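You operate a simulated robot arm through the tools that you are given. There is no shell and no other tool.

You run a simulated robot arm. Do the job below in one go: nothing can be reset, and whatever is moved stays where it is left.

## Task
Check the size gauge's zero: clear the bed, close the slide until it reads 0, draw it back.
Fine: the off-cut goes in the returns crate; selector on PIPE before the check.

The check looks at the end state, three seconds after you hand in, the way a careful person would. Anything else that was tipped, shoved, dropped, spilled or broken makes it a failure.

## Robot
A 6-joint arm with a two-finger parallel gripper, fixed in place. Base frame: the origin is on the floor under the middle of its stand, x ahead of it, y to its left, z up; the work surface is at about z = 840. Units: mm, rad, N and s.
With the tool pointing down near the work surface it reaches from about 360 to 860 mm from the base axis. Its first joint turns from -2.007 to 2.007 rad. Payload 3.43 kg.
Tool frame: the origin (TCP) lies between the finger pads and is the grasp point; the fingertips stand 34 mm ahead of it; z points along the fingers, y is the line along which they close. The gripper opens to 128 mm. The fingers are 24 mm wide and 12 mm thick; the gripper's body (48 by 130 mm) begins 96 mm behind the TCP.
Orientation is told as [roll, pitch, yaw] about the base's x, y, z axes, in that order, counted from this pose: with the fingers straight down and closing along the base's y, the tool's x points along the base's -x, its y along +y and its z along -z.

## Interface
- The arm moves only by the tool arm_command. Its argument "moves" is a list of rows, each a list of 7 numbers: the shift along the base's x, y, z in units of 20 mm (1.0 is 20 mm), then the turn, a rotation vector about the base's x, y, z in units of 8 degrees (1.0 is 8 degrees), then the opening, from 0 (shut) to 1 (fully open). In form: [[dx, dy, dz, rx, ry, rz, claw], ...]. A call has 1 to 20 rows; each row shifts and turns the commanded pose from where the row before left it. A call with a number of a shift or a turn outside -1 to 1 is refused whole. Each row takes 0.2 s and may step no farther than 50 mm and 0.15 rad from the row before; otherwise, or with a gripper value out of range, the whole call is refused. A pose out of reach is approached as far as the arm can. The call stops where the force on the tool passes 40 N (or 10 N more than at its start, if that is more) or the arm is blocked; 0.2 s more then pass. Each finger travels about 108 mm/s and halts on what it meets, pressing with about 31 N; the grip force reading is that of the motor and also rises with nothing between the fingers. The clock runs only during rows and for 0.2 s after the last one: add rows that do not move to give the fingers time. It gives the time, the measured TCP pose, the force on the tool (base axes), the opening and the grip force at its end, in the units of the frame above (readings bear some noise), with the torque about the TCP (base axes, N m) and any sound that the robot's microphone picked up.
- Cameras (640 x 400 px; columns grow to the right, rows downward): "scene" is fixed at [50.1, -650.5, 1580.1]; the picture's right is [0.01, -1.00, 0.00], its down [-0.93, -0.01, -0.37] and it looks along [0.37, 0.00, -0.93] (base axes); focal length 214 px, centre (320, 200). "wrist" rides on the gripper at [76, -11, -160] in the tool frame; the picture's right is [0.15, 0.99, 0.00], its down [-0.88, 0.13, -0.46] and it looks along [-0.45, 0.07, 0.89] (tool axes); focal length 234 px, centre (320, 200). There is no depth. A picture from a camera that has moved, and an enlarged one, comes with that camera's place and axes in the base frame and with its lens.
- grab_frame(camera): a new picture of that camera. The clock stands still meanwhile.
- lift_body(by): moves the trunk up (or, below 0, down) by that many mm; the arm rides with it, the base frame stays. It gives what a move gives, with no picture.
- close_up(camera, box): a new picture of the part [left, top, right, bottom] of that camera's present view, enlarged. The clock stands still meanwhile.
- close_job(): hands the job in; it is judged then, once.

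Places have to be worked out from the pictures, the camera data and where the tool is seen. Open the gripper and draw the arm clear of the work before you hand the job in, unless the task says otherwise.

The tools are called after "Request:" as name(argument=value, ...) on one line, values as JSON. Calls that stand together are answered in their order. arm_command: Moves the arm, as the interface text tells. Its arguments: {"type":"object","properties":{"moves":{"type":"array"}},"required":["moves"]} The other tools are called the same way: lift_body (by) moves the trunk up or down; grab_frame (camera) takes a picture; close_up (camera, box) takes an enlarged picture of a part of a camera's view; close_job () hands the job in.

At the start:

```text
time_s: 0.0
eef_pos: [293.9, -379.5, 1309.2]
orientation: [0.001, 0.001, 0.0]
wrist_force: [0.3, -0.1, 0.6]
ft_torque: [-0.02, 0.02, -0.01]
width: 128.0
grip_force: 0.1
trunk travel left (down, up): [-675.0, 115.0]
```

scene: 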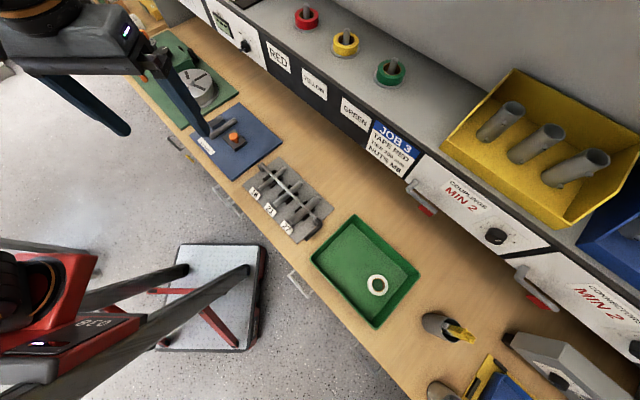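
wrist: 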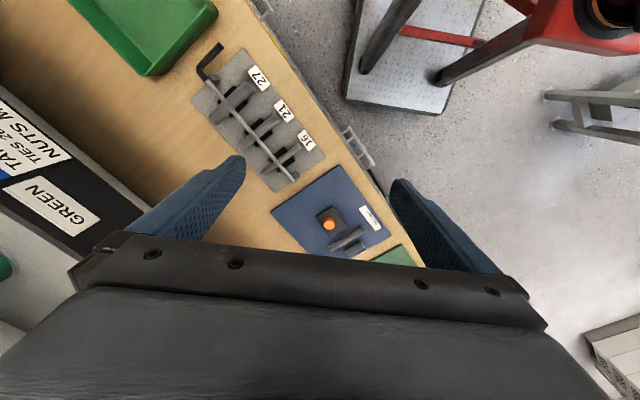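

The scene shows a bench with a tool holder, a blue plate, a green plate with a dial, and a green tray, but much is small. I'll take enlarged views to find the size gauge, the selector, the off-cut and the returns crate.

Request:
close_up(camera="scene", box=[120, 0, 320, 125])

Request:
close_up(camera="scene", box=[200, 120, 440, 270])

Request:
close_up(camera="scene", box=[400, 250, 640, 400])

Request:
close_up(camera="scene", box=[260, 0, 500, 150])

Request:
close_up(camera="wrist", box=[240, 150, 440, 275])

```text
3.20 times, centred on (220, 62) of scene
camera zoom: at [50.1, -650.5, 1580.1], right [0.01, -1.0, 0.0], down [-0.93, -0.01, -0.37], along [0.37, 0.0, -0.93], focal length 686 px, centre (640, 640)
```

zoom: 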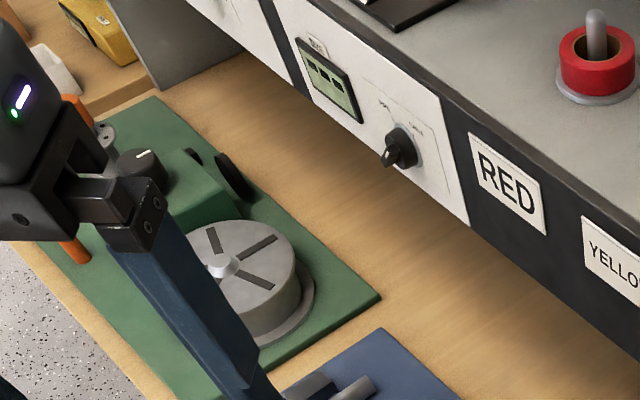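

```text
2.67 times, centred on (320, 195) of scene
camera zoom: at [50.1, -650.5, 1580.1], right [0.01, -1.0, 0.0], down [-0.93, -0.01, -0.37], along [0.37, 0.0, -0.93], focal length 572 px, centre (320, 213)
```

zoom: 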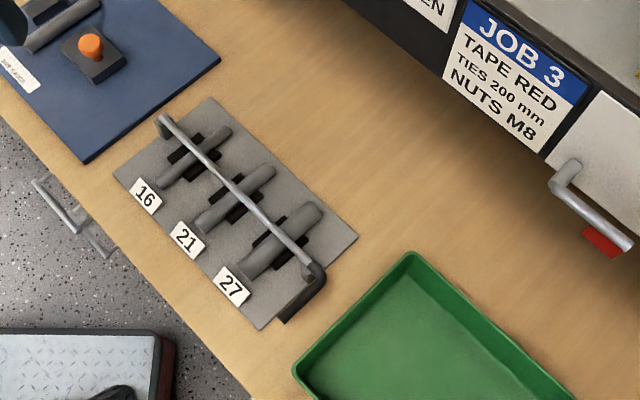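

```text
2.67 times, centred on (520, 325) of scene
camera zoom: at [50.1, -650.5, 1580.1], right [0.01, -1.0, 0.0], down [-0.93, -0.01, -0.37], along [0.37, 0.0, -0.93], focal length 572 px, centre (-213, -133)
```

zoom: 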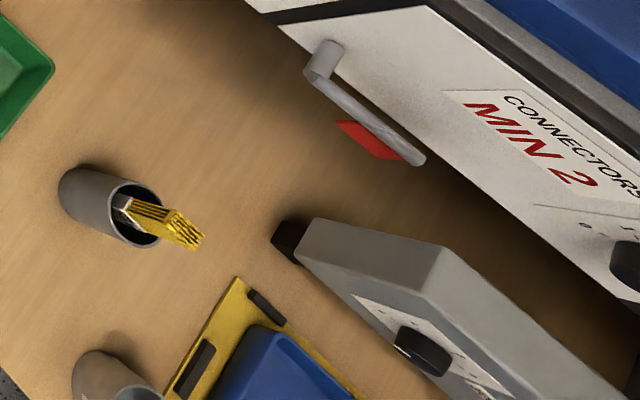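

```text
2.67 times, centred on (380, 75) of scene
camera zoom: at [50.1, -650.5, 1580.1], right [0.01, -1.0, 0.0], down [-0.93, -0.01, -0.37], along [0.37, 0.0, -0.93], focal length 572 px, centre (160, 533)
```

zoom: 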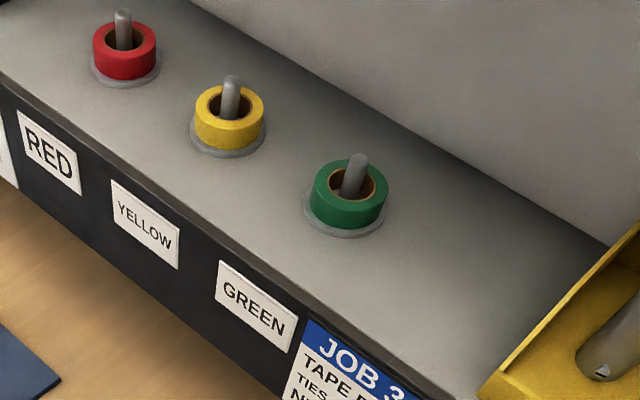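

```text
3.20 times, centred on (340, 212) of wrist
camera zoom: at [218.1, -390.4, 1468.3], right [-0.15, 0.99, 0.0], down [0.88, 0.13, 0.46], along [0.45, 0.07, -0.89], focal length 749 px, centre (256, 160)
```

zoom: 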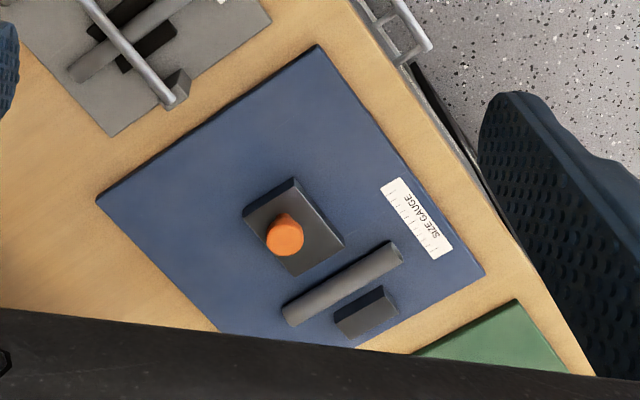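

The blue plate is the SIZE GAUGE: a slide with an orange knob, a fixed jaw, and a grey rod (the off-cut) between them. I need to read the panel with the selector and find the returns crate, so I take stronger enlargements.

Request:
close_up(camera="scene", box=[205, 5, 269, 60])

Request:
close_up(camera="scene", box=[300, 200, 440, 340])

Request:
close_up(camera="scene", box=[440, 330, 560, 400])

Request:
close_up(camera="scene", box=[140, 230, 280, 360])

Request:
close_up(camera="scene", box=[100, 0, 200, 70])

Request:
close_up(camera="wrist", box=[480, 0, 640, 150])

Request:
close_up(camera="scene", box=[0, 230, 140, 400])

Request:
close_up(camera="wrist", box=[540, 280, 640, 400])

```text
7.27 times, centred on (237, 32) of scene
camera zoom: at [50.1, -650.5, 1580.1], right [0.01, -1.0, 0.0], down [-0.93, -0.01, -0.37], along [0.37, 0.0, -0.93], focal length 1560 px, centre (924, 1418)
```

zoom: 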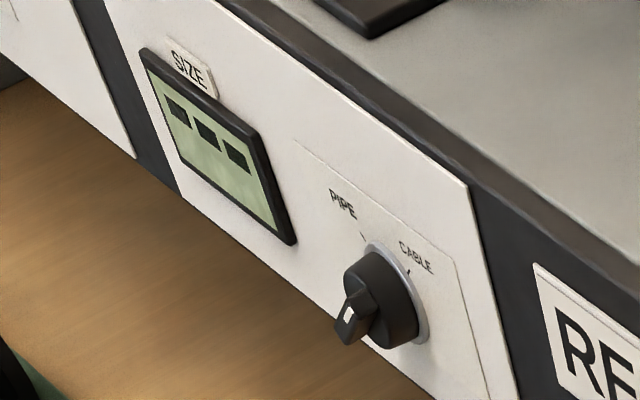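

```text
2.86 times, centred on (370, 270) of scene
camera zoom: at [50.1, -650.5, 1580.1], right [0.01, -1.0, 0.0], down [-0.93, -0.01, -0.37], along [0.37, 0.0, -0.93], focal length 613 px, centre (177, 0)
```

zoom: 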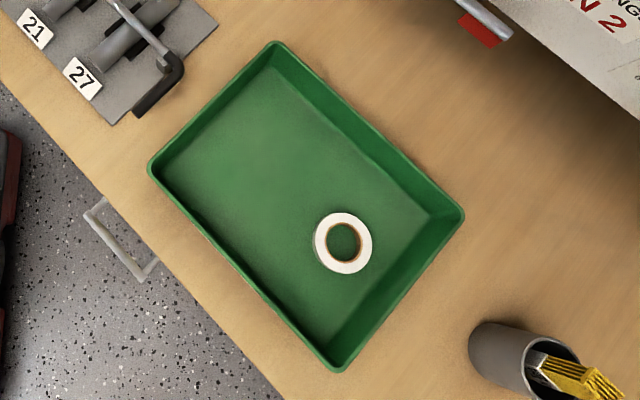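

```text
5.33 times, centred on (500, 365) of scene
camera zoom: at [50.1, -650.5, 1580.1], right [0.01, -1.0, 0.0], down [-0.93, -0.01, -0.37], along [0.37, 0.0, -0.93], focal length 1144 px, centre (-640, -680)
```

zoom: 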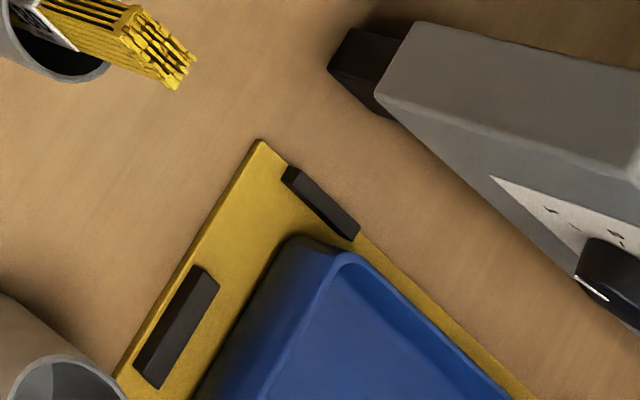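

```text
3.08 times, centred on (210, 295) of scene
camera zoom: at [50.1, -650.5, 1580.1], right [0.01, -1.0, 0.0], down [-0.93, -0.01, -0.37], along [0.37, 0.0, -0.93], focal length 660 px, centre (658, -92)
```

zoom: 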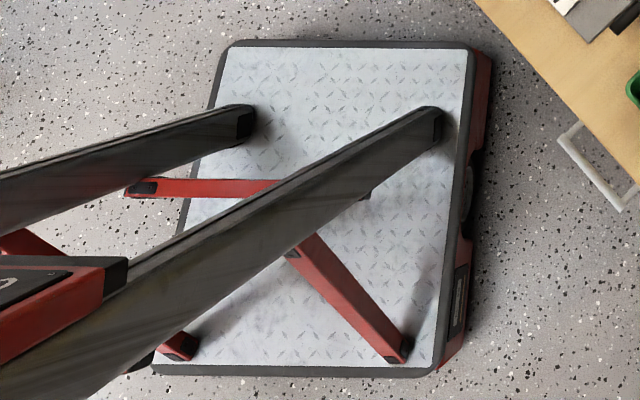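

```text
5.71 times, centred on (150, 35) of scene
camera zoom: at [50.1, -650.5, 1580.1], right [0.01, -1.0, 0.0], down [-0.93, -0.01, -0.37], along [0.37, 0.0, -0.93], focal length 1226 px, centre (1291, 1143)
```

zoom: 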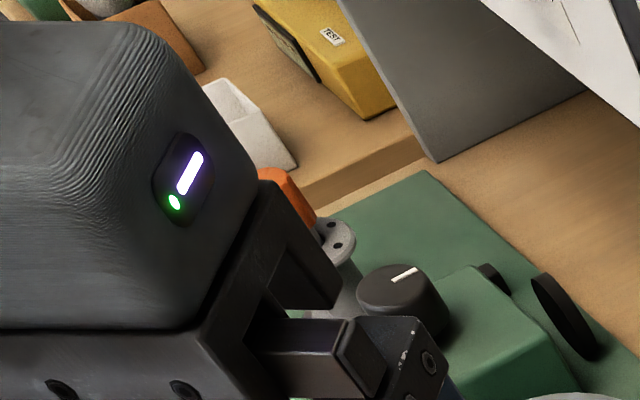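

```text
2.67 times, centred on (560, 75) of wrist
camera zoom: at [218.1, -390.4, 1468.3], right [-0.15, 0.99, 0.0], down [0.88, 0.13, 0.46], along [0.45, 0.07, -0.89], focal length 624 px, centre (-320, 533)
```

zoom: 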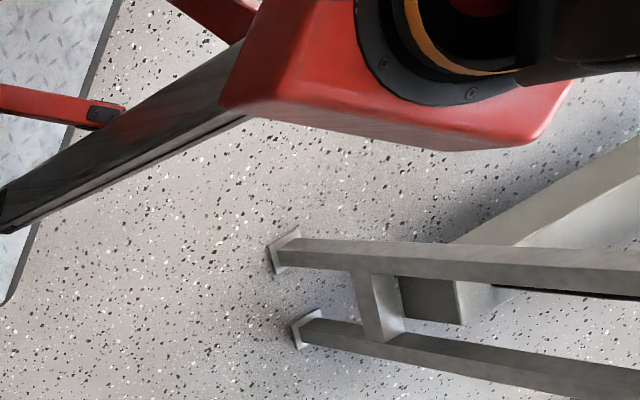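

```text
2.35 times, centred on (70, 315) of scene
camera zoom: at [50.1, -650.5, 1580.1], right [0.01, -1.0, 0.0], down [-0.93, -0.01, -0.37], along [0.37, 0.0, -0.93], focal length 505 px, centre (908, -71)
```

zoom: 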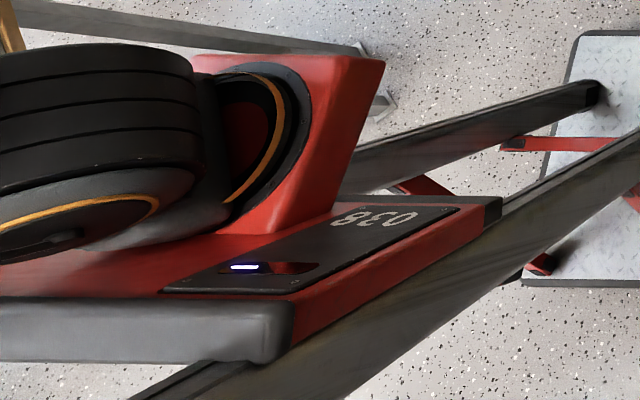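

```text
3.33 times, centred on (590, 340) of wrist
camera zoom: at [218.1, -390.4, 1468.3], right [-0.15, 0.99, 0.0], down [0.88, 0.13, 0.46], along [0.45, 0.07, -0.89], focal length 781 px, centre (-580, -267)
```

zoom: 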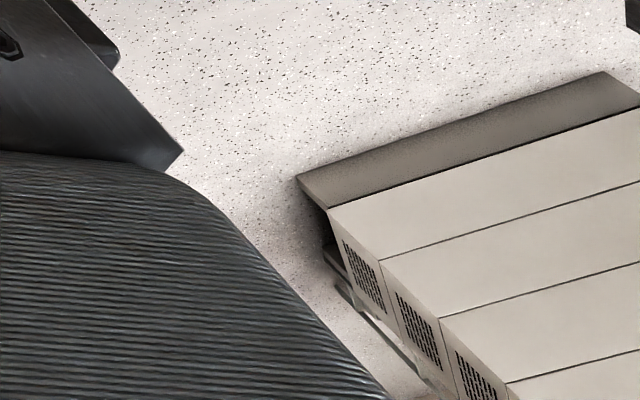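

The display reads "SIZE ---" and the selector has PIPE and CABLE marks, but I haven't seen a returns crate. I'll turn the wrist to look along the bench to the right (towards -y), staying high and clear.

Request:
arm_command(moves=[[0, 0, 0, 0, 0, -1, 1], [0, 0, 0, 0, 0, -1, 1], [0, 0, 0, 0, 0, -1, 1], [0, 0, 0, 0, 0, -1, 1], [0, 0, 0, 0, 0, -1, 1], [0, 0, 0, 0, 0, -1, 1], [0, 0, 0, 0, 0, -1, 1], [0, 0, 0, 0, 0, -1, 1], [0, 0, 0, 0, 0, -1, 1], [0, 0, 0, 0, 0, -1, 1], [0, 0, 0, 0, 0, -1, 1], [0, 0, 0, 0, 0, 0, 1], [0, 0, 0, 0, 0, 0, 1]])

Request:
grab_frame(camera="wrist")

Request:
grab_frame(camera="scene")

```text
time_s: 2.8
eef_pos: [293.6, -379.1, 1308.1]
orientation: [0.001, 0.0, -1.537]
wrist_force: [-0.3, 0.1, 0.0]
ft_torque: [-0.01, 0.02, -0.04]
width: 128.1
grip_force: 0.1
trunk travel left (down, up): [-675.0, 115.0]
```

```text
taken
camera wrist: at [279.9, -303.3, 1467.6], right [0.98, 0.18, 0.0], down [0.16, -0.88, 0.46], along [0.08, -0.45, -0.89], focal length 234 px, centre (320, 200)
```

wrist: 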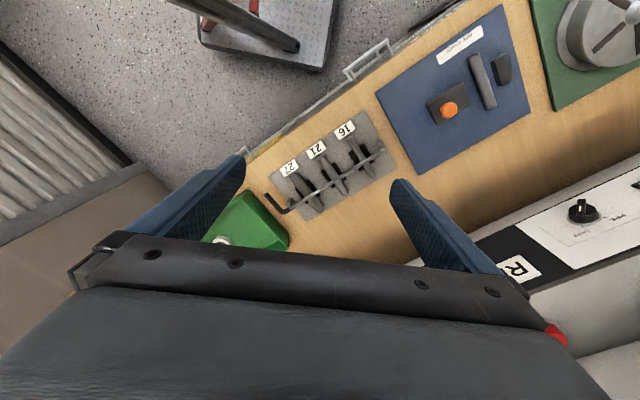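

```text
taken
```

scene: 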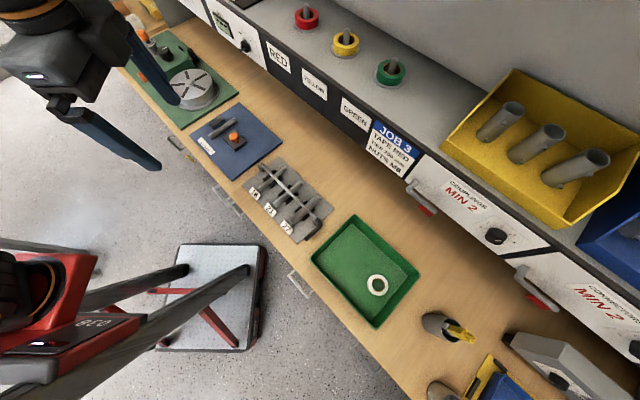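

The camera's picture top looks away from the fingers, so in this yaw it sees the gauge and selector side. I turn a bit more and tilt toward the bench's left end to search for the returns crate.

Request:
arm_command(moves=[[0, 0, 0, 0, 0, -1, 1], [0, 0, 0, 0, 0, -1, 1], [0, 0, 0, 0, 0, -1, 1], [0, 0, 0, 0, 0, -1, 1], [0, 0, 0, 0.927, -0.375, 0, 1], [0, 0, 0, 0.927, -0.375, 0, 1], [0, 0, 0, 0.927, -0.375, 0, 1], [0, 0, 0, 0.927, -0.375, 0, 1], [0, 0, 0, 0.927, -0.375, 0, 1], [0, 0, 0, 0, 0, 0, 1], [0, 0, 0, 0, 0, 0, 1]])

Request:
grab_frame(camera="wrist")

Request:
grab_frame(camera="scene")

```text
time_s: 5.2
eef_pos: [293.6, -380.0, 1308.4]
orientation: [-0.115, 0.692, -2.134]
wrist_force: [0.3, 0.2, 0.1]
ft_torque: [0.0, 0.01, 0.01]
width: 127.8
grip_force: 0.1
trunk travel left (down, up): [-675.0, 115.0]
```

```text
taken
camera wrist: at [276.7, -419.7, 1479.5], right [0.93, -0.37, 0.01], down [-0.36, -0.91, -0.22], along [0.09, 0.21, -0.97], focal length 234 px, centre (320, 200)
```

wrist: 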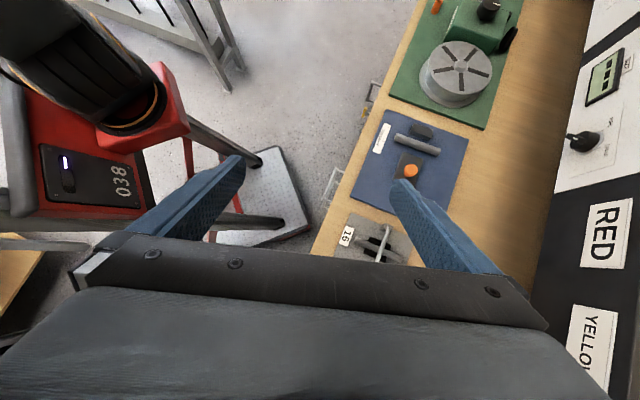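

```text
taken
```

scene: 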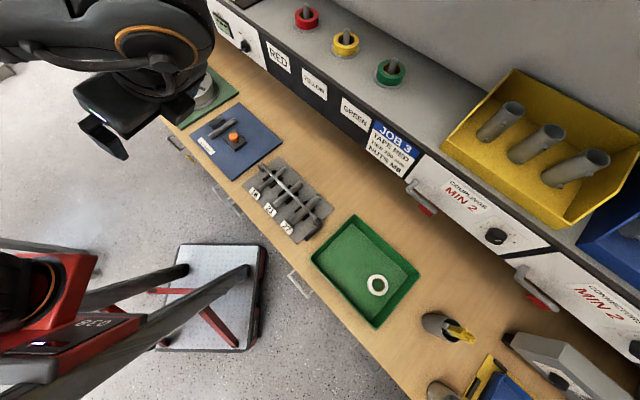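

This view shows the gauge, the PIPE/CABLE selector and the display well. I'll enlarge those, then tilt further to see the bench's far-left end.

Request:
close_up(camera="wrist", box=[540, 30, 640, 220])

Request:
close_up(camera="wrist", box=[340, 90, 480, 220])

Request:
arm_command(moves=[[0, 0, 0, 0.927, -0.375, 0, 1], [0, 0, 0, 0.927, -0.375, 0, 1], [0, 0, 0, 0.927, -0.375, 0, 1], [0, 0, 0, 0.927, -0.375, 0, 1], [0, 0, 0, 0, 0, 0, 1], [0, 0, 0, 0, 0, 0, 1]])

Request:
grab_frame(camera="wrist")

```text
2.11 times, centred on (590, 125) of wrist
camera zoom: at [276.7, -419.7, 1479.5], right [0.93, -0.37, 0.01], down [-0.36, -0.91, -0.22], along [0.09, 0.21, -0.97], focal length 493 px, centre (-248, 358)
```

zoom: 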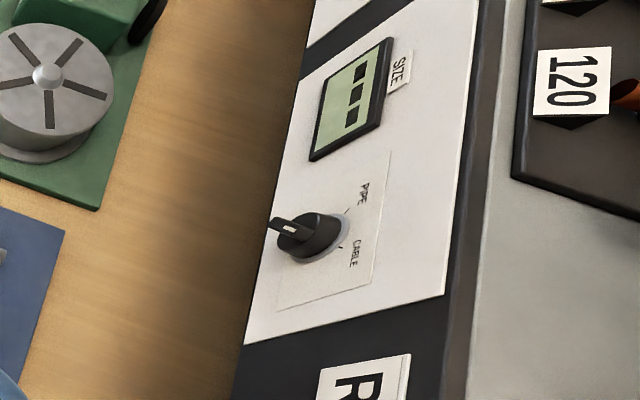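

```text
3.08 times, centred on (410, 155) of wrist
camera zoom: at [276.7, -419.7, 1479.5], right [0.93, -0.37, 0.01], down [-0.36, -0.91, -0.22], along [0.09, 0.21, -0.97], focal length 720 px, centre (43, 338)
```

zoom: 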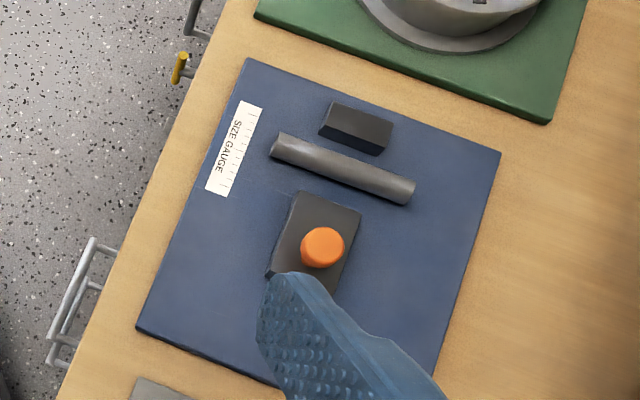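

```text
time_s: 6.6
eef_pos: [318.4, -339.8, 1253.2]
orientation: [-0.388, 1.222, -2.373]
wrist_force: [0.1, -1.3, -0.5]
ft_torque: [0.0, 0.01, 0.01]
width: 127.8
grip_force: 0.1
out of reach, approached as far as the arm can: row 2, 3, 4
trunk travel left (down, up): [-675.0, 115.0]
```

```text
taken
camera wrist: at [269.6, -455.6, 1375.2], right [0.93, -0.38, 0.01], down [-0.26, -0.66, -0.7], along [0.27, 0.65, -0.71], focal length 234 px, centre (320, 200)
```

wrist: 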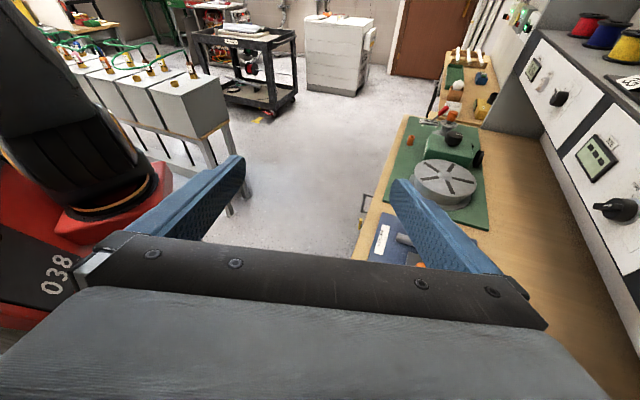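

The left end shows a chuck on a green plate and a neighbouring bench. I enlarge that area and the selector knob before looking to the right side.

Request:
close_up(camera="wrist", box=[380, 40, 540, 140])

Request:
close_up(camera="wrist", box=[520, 40, 640, 240])

Request:
close_up(camera="wrist", box=[40, 0, 400, 200])

Request:
close_up(camera="scene", box=[520, 200, 640, 400])

```text
4.00 times, centred on (460, 90) of wrist
camera zoom: at [269.6, -455.6, 1375.2], right [0.93, -0.38, 0.01], down [-0.26, -0.66, -0.7], along [0.27, 0.65, -0.71], focal length 937 px, centre (-240, 640)
```

zoom: 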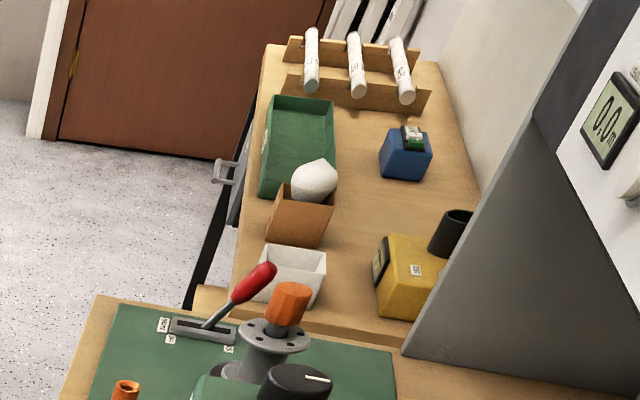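

```text
2.00 times, centred on (580, 140) of wrist
camera zoom: at [269.6, -455.6, 1375.2], right [0.93, -0.38, 0.01], down [-0.26, -0.66, -0.7], along [0.27, 0.65, -0.71], focal length 468 px, centre (-200, 320)
```

zoom: 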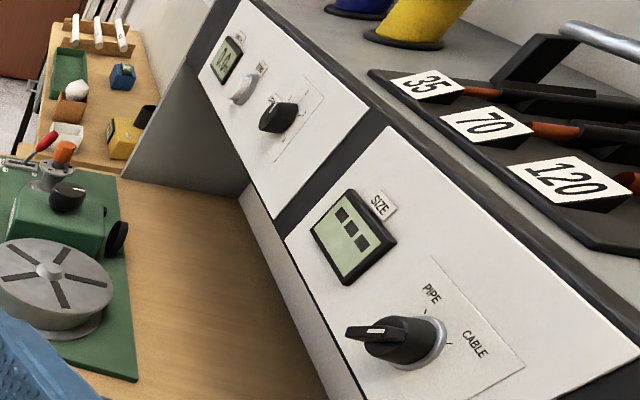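

```text
1.78 times, centred on (220, 100) of wrist
camera zoom: at [269.6, -455.6, 1375.2], right [0.93, -0.38, 0.01], down [-0.26, -0.66, -0.7], along [0.27, 0.65, -0.71], focal length 416 px, centre (498, 378)
```

zoom: 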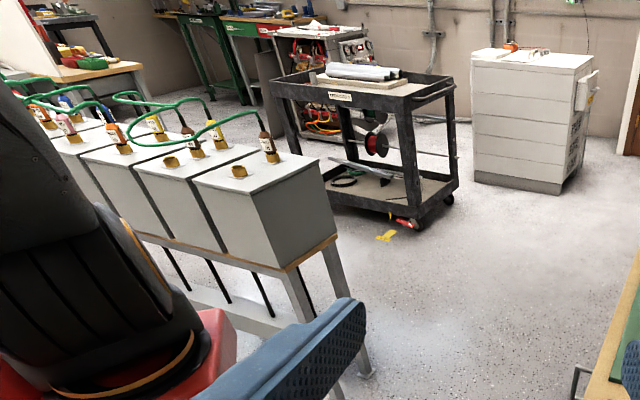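

```text
2.00 times, centred on (580, 300) of scene
camera zoom: at [50.1, -650.5, 1580.1], right [0.01, -1.0, 0.0], down [-0.93, -0.01, -0.37], along [0.37, 0.0, -0.93], focal length 429 px, centre (-200, 0)
```

zoom: 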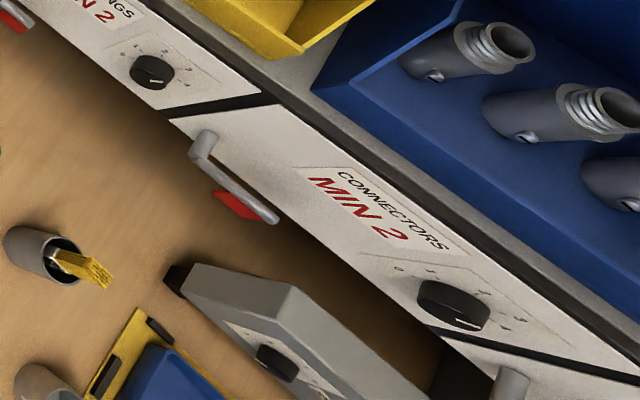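

The neighbouring bench's boxes are out of reach and unlabelled as returns; nothing for returns on this side. I reverse the tilt and will yaw the other way to look at the right end of our bench.

Request:
arm_command(moves=[[0, 0, 0, -0.927, 0.375, 0, 1], [0, 0, 0, -0.927, 0.375, 0, 1], [0, 0, 0, -0.927, 0.375, 0, 1], [0, 0, 0, -0.927, 0.375, 0, 1], [0, 0, 0, -0.927, 0.375, 0, 1], [0, 0, 0, -0.927, 0.375, 0, 1], [0, 0, 0, -0.927, 0.375, 0, 1], [0, 0, 0, -0.927, 0.375, 0, 1], [0, 0, 0, -0.927, 0.375, 0, 1], [0, 0, 0, 0, 0, 0, 1], [0, 0, 0, 0, 0, 0, 1]])

```text
time_s: 9.0
eef_pos: [319.1, -338.6, 1253.6]
orientation: [-0.001, 0.0, -2.096]
wrist_force: [0.2, 0.2, 0.8]
ft_torque: [-0.01, 0.03, 0.04]
width: 127.7
grip_force: 0.0
trunk travel left (down, up): [-675.0, 115.0]
```

Tilt is undone (tool points straight down). Now I swing the yaw back round and drift up and to the right for a view of the right bench end.

Request:
arm_command(moves=[[-0.2, -0.4, 0.2, 0, 0, 1, 1], [-0.2, -0.4, 0.2, 0, 0, 1, 1], [-0.2, -0.4, 0.2, 0, 0, 1, 1], [-0.2, -0.4, 0.2, 0, 0, 1, 1], [-0.2, -0.4, 0.2, 0, 0, 1, 1], [-0.2, -0.4, 0.2, 0, 0, 1, 1], [-0.2, -0.4, 0.2, 0, 0, 1, 1], [-0.2, -0.4, 0.2, 0, 0, 1, 1], [-0.2, -0.4, 0.2, 0, 0, 1, 1], [-0.2, -0.4, 0.2, 0, 0, 1, 1], [-0.2, 0, 0.2, 0, 0, 1, 1], [-0.2, 0, 0.2, 0, 0, 1, 1], [-0.2, 0, 0.2, 0, 0, 1, 1], [-0.2, 0, 0.2, 0, 0, 1, 1], [-0.2, 0, 0.2, 0, 0, 1, 1], [0, 0, 0, 0, 0, 1, 1], [0, 0, 0, 0, 0, 1, 1], [0, 0, 0, 0, 0, 1, 1], [0, 0, 0, 0, 0, 1, 1], [0, 0, 0, 0, 0, 1, 1]])

Request:
arm_command(moves=[[0, 0, 0, 0, 0, 1, 1], [0, 0, 0, 0, 0, 1, 1], [0, 0, 0, 0, 0, 1, 1], [0, 0, 0, -0.94, -0.34, 0, 1], [0, 0, 0, -0.94, -0.34, 0, 1], [0, 0, 0, -0.94, -0.34, 0, 1], [0, 0, 0, -0.94, -0.34, 0, 1], [0, 0, 0, 0, 0, 0, 1], [0, 0, 0, 0, 0, 0, 1]])

Request:
grab_frame(camera="wrist")

Request:
grab_frame(camera="scene")

```text
time_s: 13.2
eef_pos: [258.4, -419.8, 1311.5]
orientation: [0.0, -0.001, 0.7]
wrist_force: [-0.5, 0.9, -0.1]
ft_torque: [-0.01, -0.01, -0.02]
width: 127.7
grip_force: 0.1
trunk travel left (down, up): [-675.0, 115.0]
```

```text
time_s: 15.2
eef_pos: [259.5, -419.3, 1312.5]
orientation: [-0.423, 0.378, 1.036]
wrist_force: [-0.7, 0.2, 0.4]
ft_torque: [0.02, 0.01, -0.01]
width: 128.1
grip_force: 0.1
trunk travel left (down, up): [-675.0, 115.0]
```

```text
taken
camera wrist: at [204.1, -402.9, 1480.0], right [-0.92, 0.21, -0.32], down [0.22, 0.97, 0.01], along [0.32, -0.06, -0.95], focal length 234 px, centre (320, 200)
```

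wrist: 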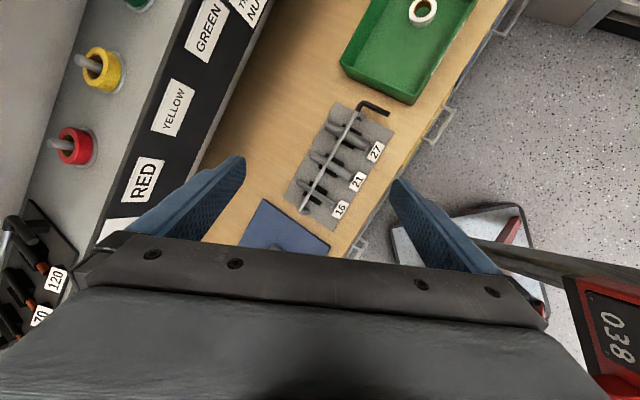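

```text
taken
```

scene: 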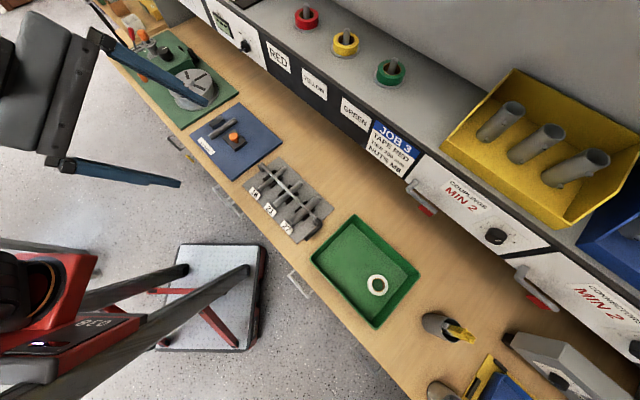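

I tilted slightly off-axis. I correct that and tilt more toward the right end of the bench.

Request:
arm_command(moves=[[0, 0, 0, 0, 0.95, 0, 1], [0, 0, 0, 0, 0.95, 0, 1], [0, 0, 0, 0, 0.95, 0, 1], [0, -0.5, 0, -0.96, 0.25, 0, 1], [0, -0.5, 0, -0.96, 0.25, 0, 1], [0, -0.5, 0, -0.96, 0.25, 0, 1], [0, 0, 0, 0, 0, 0, 1], [0, 0, 0, 0, 0, 0, 1]])

Request:
grab_frame(camera="wrist")

```text
time_s: 17.0
eef_pos: [258.9, -450.4, 1311.9]
orientation: [-0.089, 0.967, 1.17]
wrist_force: [0.2, 0.0, -0.7]
ft_torque: [0.0, -0.01, -0.03]
width: 128.1
grip_force: 0.1
trunk travel left (down, up): [-675.0, 115.0]
```

```text
taken
camera wrist: at [290.6, -366.8, 1465.7], right [-0.97, 0.24, 0.07], down [0.18, 0.86, -0.47], along [-0.17, -0.44, -0.88], focal length 234 px, centre (320, 200)
```

wrist: 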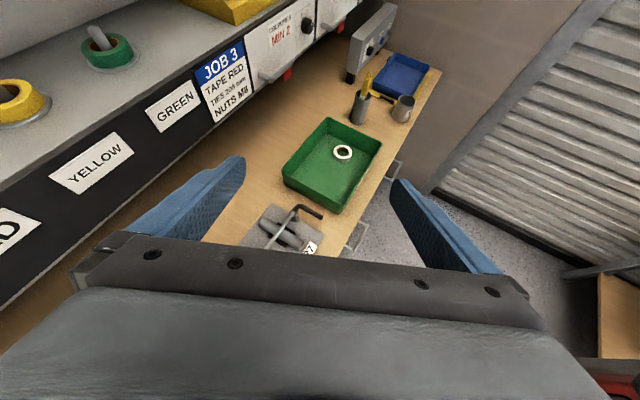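

Request:
close_up(camera="wrist", box=[260, 40, 440, 250])

Request:
close_up(camera="wrist", box=[340, 0, 450, 130])

Request:
close_up(camera="wrist", box=[420, 180, 640, 400])

```text
1.90 times, centred on (350, 145) of wrist
camera zoom: at [290.6, -366.8, 1465.7], right [-0.97, 0.24, 0.07], down [0.18, 0.86, -0.47], along [-0.17, -0.44, -0.88], focal length 446 px, centre (263, 305)
```

zoom: 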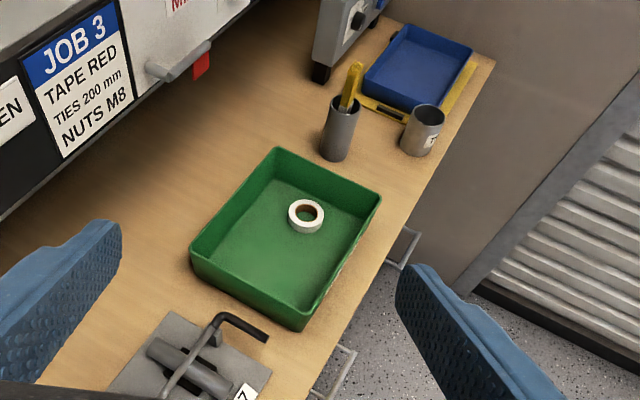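

```text
3.08 times, centred on (395, 65) of wrist
camera zoom: at [290.6, -366.8, 1465.7], right [-0.97, 0.24, 0.07], down [0.18, 0.86, -0.47], along [-0.17, -0.44, -0.88], focal length 720 px, centre (89, 615)
```

zoom: 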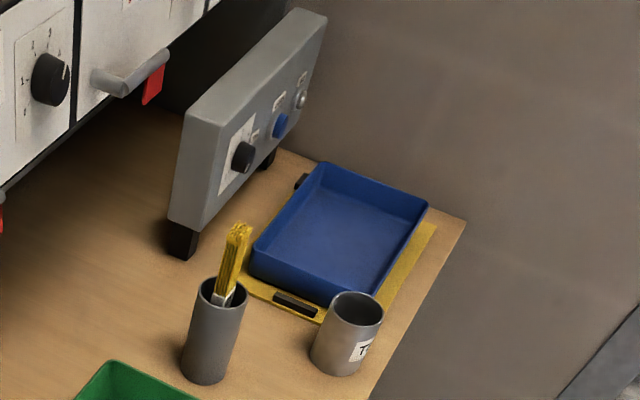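

```text
1.82 times, centred on (530, 290) of wrist
camera zoom: at [290.6, -366.8, 1465.7], right [-0.97, 0.24, 0.07], down [0.18, 0.86, -0.47], along [-0.17, -0.44, -0.88], focal length 426 px, centre (-62, 36)
```

zoom: 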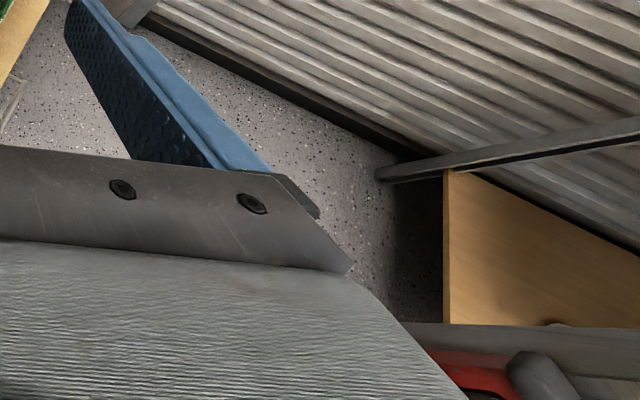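

The right end holds a grey box, a blue tray on a yellow plate, cups and a green tray with a tape roll, but no labelled crate. I'll swing the arm to the left side (+y), staying high, to look there for the returns crate.

Request:
arm_command(moves=[[0.5, 1, 0, 0.96, -0.25, 0, 1], [0.5, 1, 0, 0.96, -0.25, 0, 1], [0.5, 1, 0, 0.96, -0.25, 0, 1], [0.5, 1, 0, 0, -0.95, 0, 1], [0.5, 1, 0, 0, -0.95, 0, 1], [0.5, 1, 0, 0, -0.95, 0, 1], [0.5, 1, 0, 0.94, 0.34, 0, 1], [0.5, 1, 0, 0.94, 0.34, 0, 1], [0.5, 1, 0, 0.94, 0.34, 0, 1], [0.5, 1, 0, 0.94, 0.34, 0, 1], [0.5, 1, 0, 0, 0, -1, 1], [0.5, 1, 0, 0, 0, -1, 1], [0.5, 1, 0, 0, 0, -1, 1], [0.5, 1, 0, 0, 0, -1, 1], [0.5, 1, 0, 0, 0, -1, 1], [0.5, 1, 0, 0, 0, -1, 1], [0.5, 1, 0, 0, 0, -1, 1], [0.5, 1, 0, 0, 0, -1, 1], [0.5, 1, 0, 0, 0, -1, 1], [0.5, 1, 0, 0, 0, -1, 1]])

Request:
arm_command(moves=[[-0.3, 1, 0, 0, 0, -1, 1], [-0.3, 1, 0, 0, 0, -1, 1], [-0.3, 1, 0, 0, 0, -1, 1], [-0.3, 1, 0, 0, 0, -1, 1], [-0.3, 1, 0, 0, 0, -1, 1], [-0.3, 1, 0, 0, 0, -1, 1], [-0.3, 1, 0, 0, 0, -1, 1], [-0.3, 1, 0, 0, 0, 0, 1], [-0.3, 1, 0, 0, 0, 0, 1], [-0.3, 1, 0, 0, 0, 0, 1], [-0.3, 1, 0, 0, 0, 0, 1], [0, 0, 0, 0.87, 0.5, 0, 1], [0, 0, 0, 0.87, 0.5, 0, 1], [0, 0, 0, 0.87, 0.5, 0, 1], [0, 0, 0, 0.87, 0.5, 0, 1], [0, 0, 0, 0, 0, 0, 1], [0, 0, 0, 0, 0, 0, 1]])

Request:
grab_frame(camera="wrist")

Request:
grab_frame(camera="scene")

```text
time_s: 21.2
eef_pos: [468.0, -57.8, 1310.0]
orientation: [-0.001, -0.001, -0.281]
wrist_force: [-1.0, 0.3, -0.3]
ft_torque: [-0.02, -0.03, 0.0]
width: 127.9
grip_force: 0.1
out of reach, approached as far as the arm can: row 6
trunk travel left (down, up): [-675.0, 115.0]
```

```text
time_s: 24.8
eef_pos: [401.7, 163.3, 1311.9]
orientation: [-0.129, 0.549, -1.291]
wrist_force: [0.8, -0.2, -0.4]
ft_torque: [-0.02, -0.03, -0.01]
width: 128.1
grip_force: 0.0
trunk travel left (down, up): [-675.0, 115.0]
```

```text
taken
camera wrist: at [416.1, 148.5, 1487.2], right [0.89, 0.45, -0.03], down [0.45, -0.89, -0.09], along [-0.07, 0.06, -1.0], focal length 234 px, centre (320, 200)
```

wrist: 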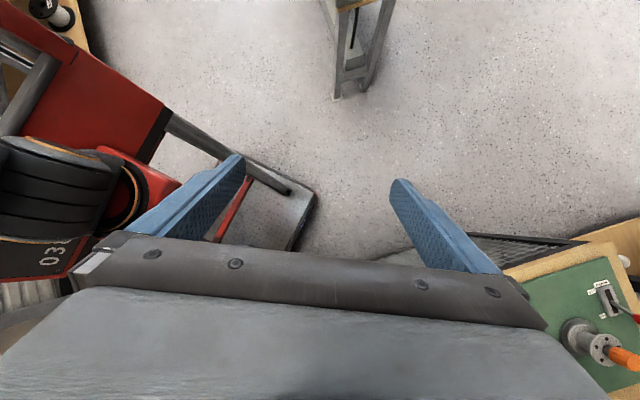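

```text
taken
```

scene: 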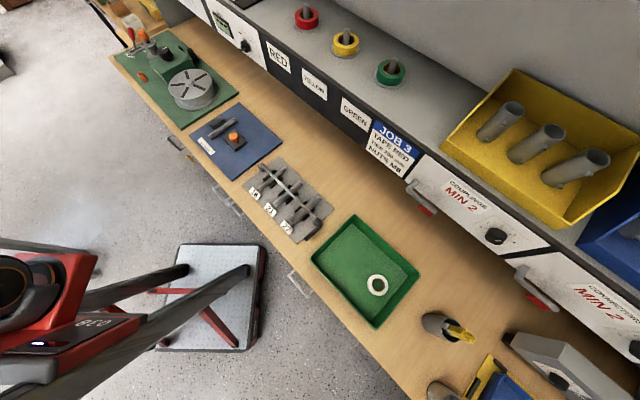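

The scene camera now has an unobstructed view of the bench. I enlarge its left part and tilt the wrist camera further to look at the robot's left/back side.

Request:
close_up(camera="scene", box=[100, 0, 280, 180])

Request:
arm_command(moves=[[0, 0, 0, 0.87, 0.5, 0, 1], [0, 0, 0, 0.87, 0.5, 0, 1], [0, 0, 0, 0.87, 0.5, 0, 1], [0, 0, 0, 0.87, 0.5, 0, 1], [0, 0, 0, 0, 0, 0, 1], [0, 0, 0, 0, 0, 0, 1]])

Request:
grab_frame(camera="wrist")

```text
2.22 times, centred on (190, 90) of scene
camera zoom: at [50.1, -650.5, 1580.1], right [0.01, -1.0, 0.0], down [-0.93, -0.01, -0.37], along [0.37, 0.0, -0.93], focal length 477 px, centre (609, 444)
```

zoom: 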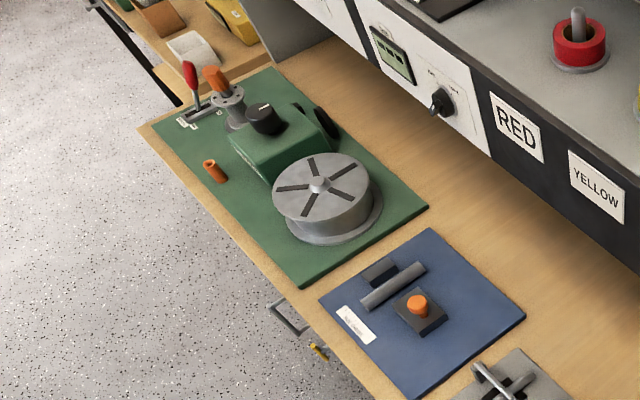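

```text
time_s: 26.2
eef_pos: [402.2, 163.6, 1311.6]
orientation: [-0.404, 1.079, -1.5]
wrist_force: [1.1, -0.6, -0.5]
ft_torque: [-0.03, 0.01, -0.01]
width: 128.0
grip_force: 0.0
trunk travel left (down, up): [-675.0, 115.0]
```

```text
taken
camera wrist: at [461.8, 69.9, 1449.6], right [0.88, 0.48, -0.05], down [0.35, -0.72, -0.6], along [-0.33, 0.51, -0.8], focal length 234 px, centre (320, 200)
```

wrist: 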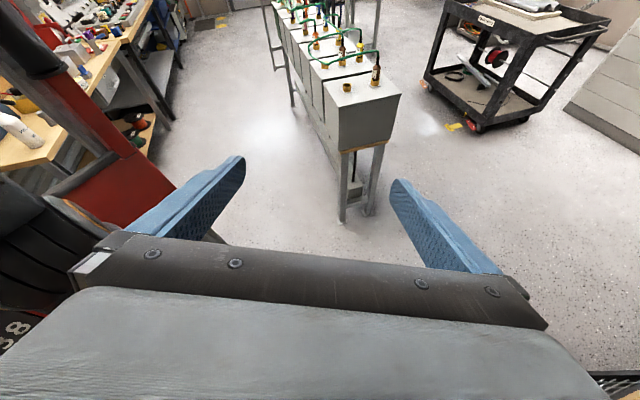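

The left side shows only out-of-reach equipment. I'll return the arm toward the bench front and turn the camera to look at the bench and shelf face from the robot's side, which also gives a head-on view of the selector and any front labels.

Request:
arm_command(moves=[[0, -0.8, 0, -0.87, -0.5, 0, 1], [0, -0.8, 0, -0.87, -0.5, 0, 1], [0, -0.8, 0, -0.87, -0.5, 0, 1], [0, -0.8, 0, -0.87, -0.5, 0, 1], [0, -0.8, 0, -0.87, -0.5, 0, 1], [0, -0.8, 0, -0.87, -0.5, 0, 1], [0, -0.8, 0, -0.87, -0.5, 0, 1], [0, -0.8, 0, -0.87, -0.5, 0, 1], [0, -0.8, 0, 0, 0, 1, 1], [0, -0.8, 0, 0, 0, 1, 1], [0, -0.8, 0, 0, 0, 1, 1], [0, -0.8, 0, 0, 0, 1, 1], [0, -0.8, 0, 0, 0, 1, 1], [0, -0.8, 0, 0, 0, 1, 1], [0, -0.8, 0, 0, 0, 1, 1], [0, -0.8, 0, 0, 0, 1, 1], [0, -0.8, 0, 0, 0, 1, 1], [0, -0.8, 0, 0, 0, 1, 1], [0, -0.8, 0, 0, 0, 1, 1], [0, -0.8, 0, 0, 0, 1, 1]])

Request:
arm_command(moves=[[-0.5, -0.2, 0, 0, 0, 1, 1], [-0.5, -0.2, 0, 0, 0, 1, 1], [-0.5, -0.2, 0, 0, 0, 1, 1], [-0.5, -0.2, 0, 0, 0, 1, 1], [0, -0.2, 0, 0, 0, 1, 1], [0, -0.2, 0, 0, 0, 1, 1], [0, 0, 0, 0, 0, 1, 1], [0, 0, 0, 0, 0, 1, 1], [0, 0, 0, 0, 0, 1, 1], [0, 0, 0, 0, 0, 1, 1], [0, 0, 0, 0, 0, 1, 1], [0, 0, 0, 0, 0, 1, 1], [0, 0, 0, 0, 0, 1, 1], [0, 0, 0, 0, 0, 0, 1], [0, 0, 0, 0, 0, 0, 1]])

Request:
grab_frame(camera="wrist")

```text
time_s: 30.4
eef_pos: [402.7, -156.1, 1310.5]
orientation: [0.0, 0.001, 0.424]
wrist_force: [0.6, 0.7, -0.3]
ft_torque: [0.0, 0.0, 0.02]
width: 128.1
grip_force: 0.0
trunk travel left (down, up): [-675.0, 115.0]
```

```text
time_s: 33.6
eef_pos: [363.2, -180.3, 1311.4]
orientation: [0.0, 0.0, 2.234]
wrist_force: [0.8, 0.2, 0.1]
ft_torque: [0.03, 0.03, -0.05]
width: 128.0
grip_force: 0.2
trunk travel left (down, up): [-675.0, 115.0]
```

```text
taken
camera wrist: at [418.1, -232.7, 1470.8], right [-0.69, -0.73, 0.0], down [-0.65, 0.61, 0.46], along [-0.33, 0.31, -0.89], focal length 234 px, centre (320, 200)
```

wrist: 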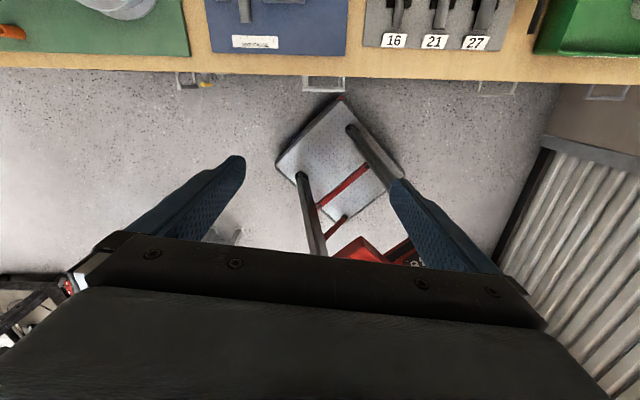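

The wrist yaw reached 2.23 rad fine, facing square to the bench (handles on the front edge, plates above). Now I tilt toward the shelf face.

Request:
arm_command(moves=[[0, 0, 0, -0.73, -0.68, 0, 1], [0, 0, 0, -0.73, -0.68, 0, 1], [0, 0, 0, -0.73, -0.68, 0, 1], [0, 0, 0, -0.73, -0.68, 0, 1], [0, 0, 0, -0.73, -0.68, 0, 1], [0, 0, 0, -0.73, -0.68, 0, 1], [0, 0, 0, -0.73, -0.68, 0, 1], [0, 0, 0, 0, 0, 0, 1], [0, 0, 0, 0, 0, 0, 1]])

Request:
grab_frame(camera="wrist")

Request:
grab_frame(camera="scene")

```text
time_s: 35.6
eef_pos: [473.6, -220.0, 1293.1]
orientation: [-0.124, 0.969, 2.167]
wrist_force: [-0.3, -0.7, -0.3]
ft_torque: [-0.02, 0.03, -0.04]
width: 128.0
grip_force: 0.1
out of reach, approached as far as the arm can: row 2, 3, 4, 5, 6, 7
trunk travel left (down, up): [-675.0, 115.0]
```

```text
taken
camera wrist: at [416.5, -150.8, 1447.2], right [-0.71, -0.7, 0.05], down [-0.64, 0.6, -0.48], along [0.31, -0.37, -0.88], focal length 234 px, centre (320, 200)
```

wrist: 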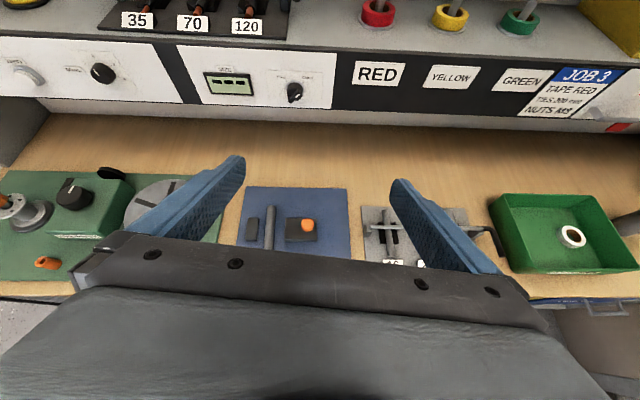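

```text
taken
```

scene: 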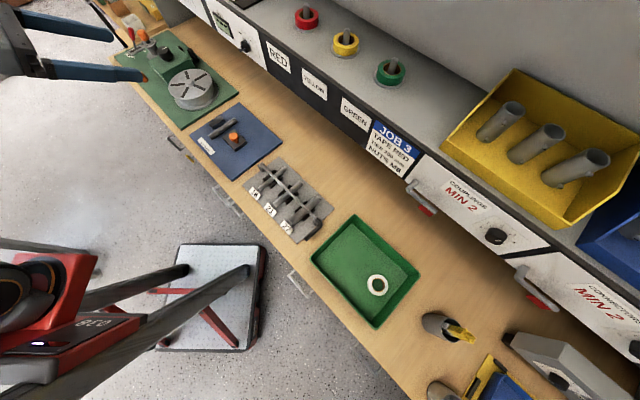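

This is a nearly head-on view of the panel. I enlarge the selector/display, the gauge, and the shelf for any "returns" label.

Request:
close_up(camera="wrist", box=[180, 50, 350, 120])

Request:
close_up(camera="wrist", box=[0, 0, 200, 120])

Request:
close_up(camera="wrist", box=[440, 150, 640, 330])

Request:
close_up(camera="wrist", box=[230, 170, 410, 270])

Request:
close_up(camera="wrist", box=[0, 160, 140, 300])

```text
3.76 times, centred on (265, 85) of wrist
camera zoom: at [416.5, -150.8, 1447.2], right [-0.71, -0.7, 0.05], down [-0.64, 0.6, -0.48], along [0.31, -0.37, -0.88], focal length 882 px, centre (527, 633)
```

zoom: 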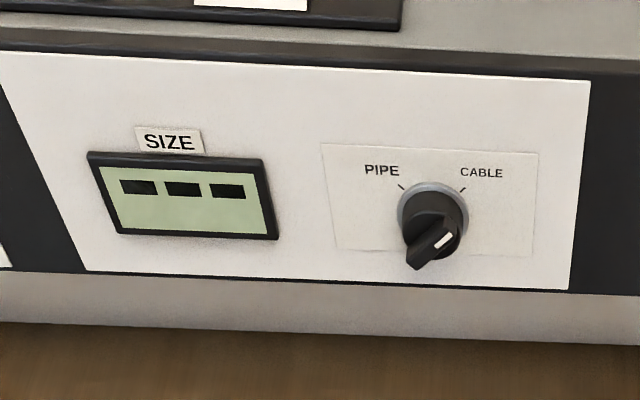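

```text
3.20 times, centred on (100, 60) of wrist
camera zoom: at [416.5, -150.8, 1447.2], right [-0.71, -0.7, 0.05], down [-0.64, 0.6, -0.48], along [0.31, -0.37, -0.88], focal length 749 px, centre (1024, 648)
```

zoom: 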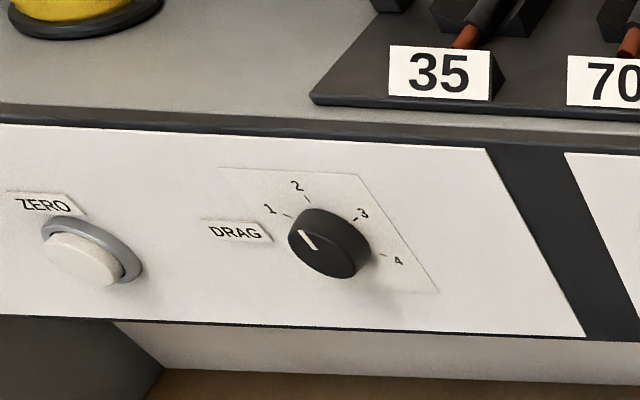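

```text
2.22 times, centred on (540, 240) of wrist
camera zoom: at [416.5, -150.8, 1447.2], right [-0.71, -0.7, 0.05], down [-0.64, 0.6, -0.48], along [0.31, -0.37, -0.88], focal length 520 px, centre (-169, 111)
```

zoom: 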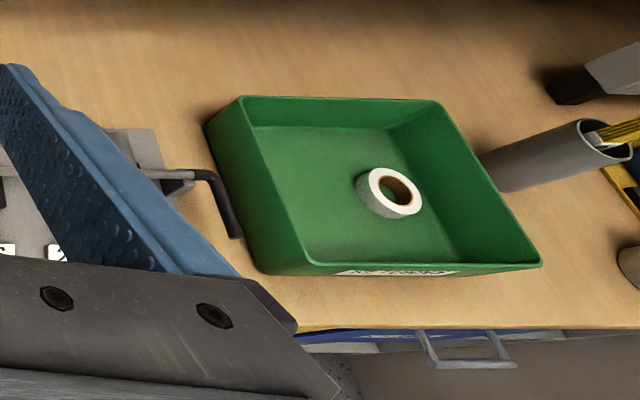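

```text
3.56 times, centred on (320, 220) of wrist
camera zoom: at [416.5, -150.8, 1447.2], right [-0.71, -0.7, 0.05], down [-0.64, 0.6, -0.48], along [0.31, -0.37, -0.88], focal length 833 px, centre (320, 129)
```

zoom: 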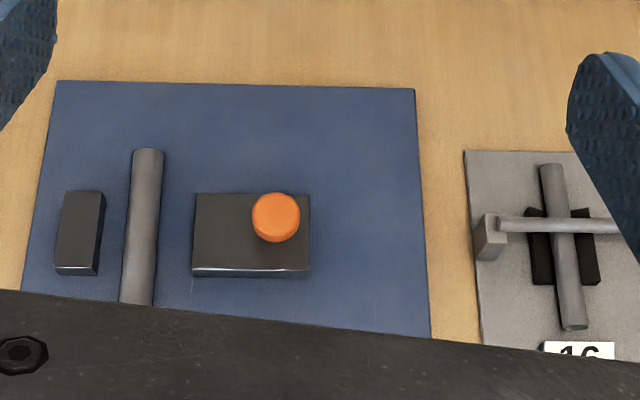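

```text
2.86 times, centred on (70, 230) of wrist
camera zoom: at [416.5, -150.8, 1447.2], right [-0.71, -0.7, 0.05], down [-0.64, 0.6, -0.48], along [0.31, -0.37, -0.88], focal length 669 px, centre (1034, 114)
```

zoom: 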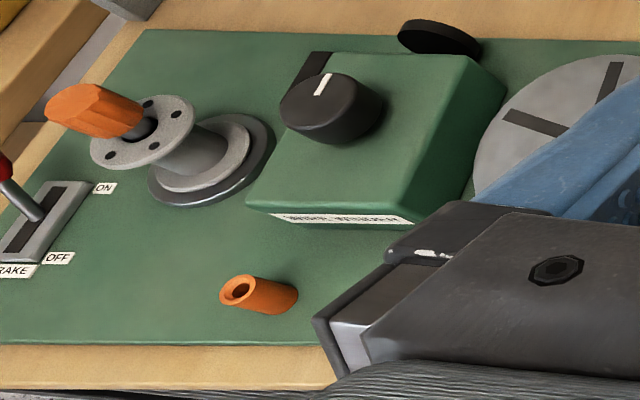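

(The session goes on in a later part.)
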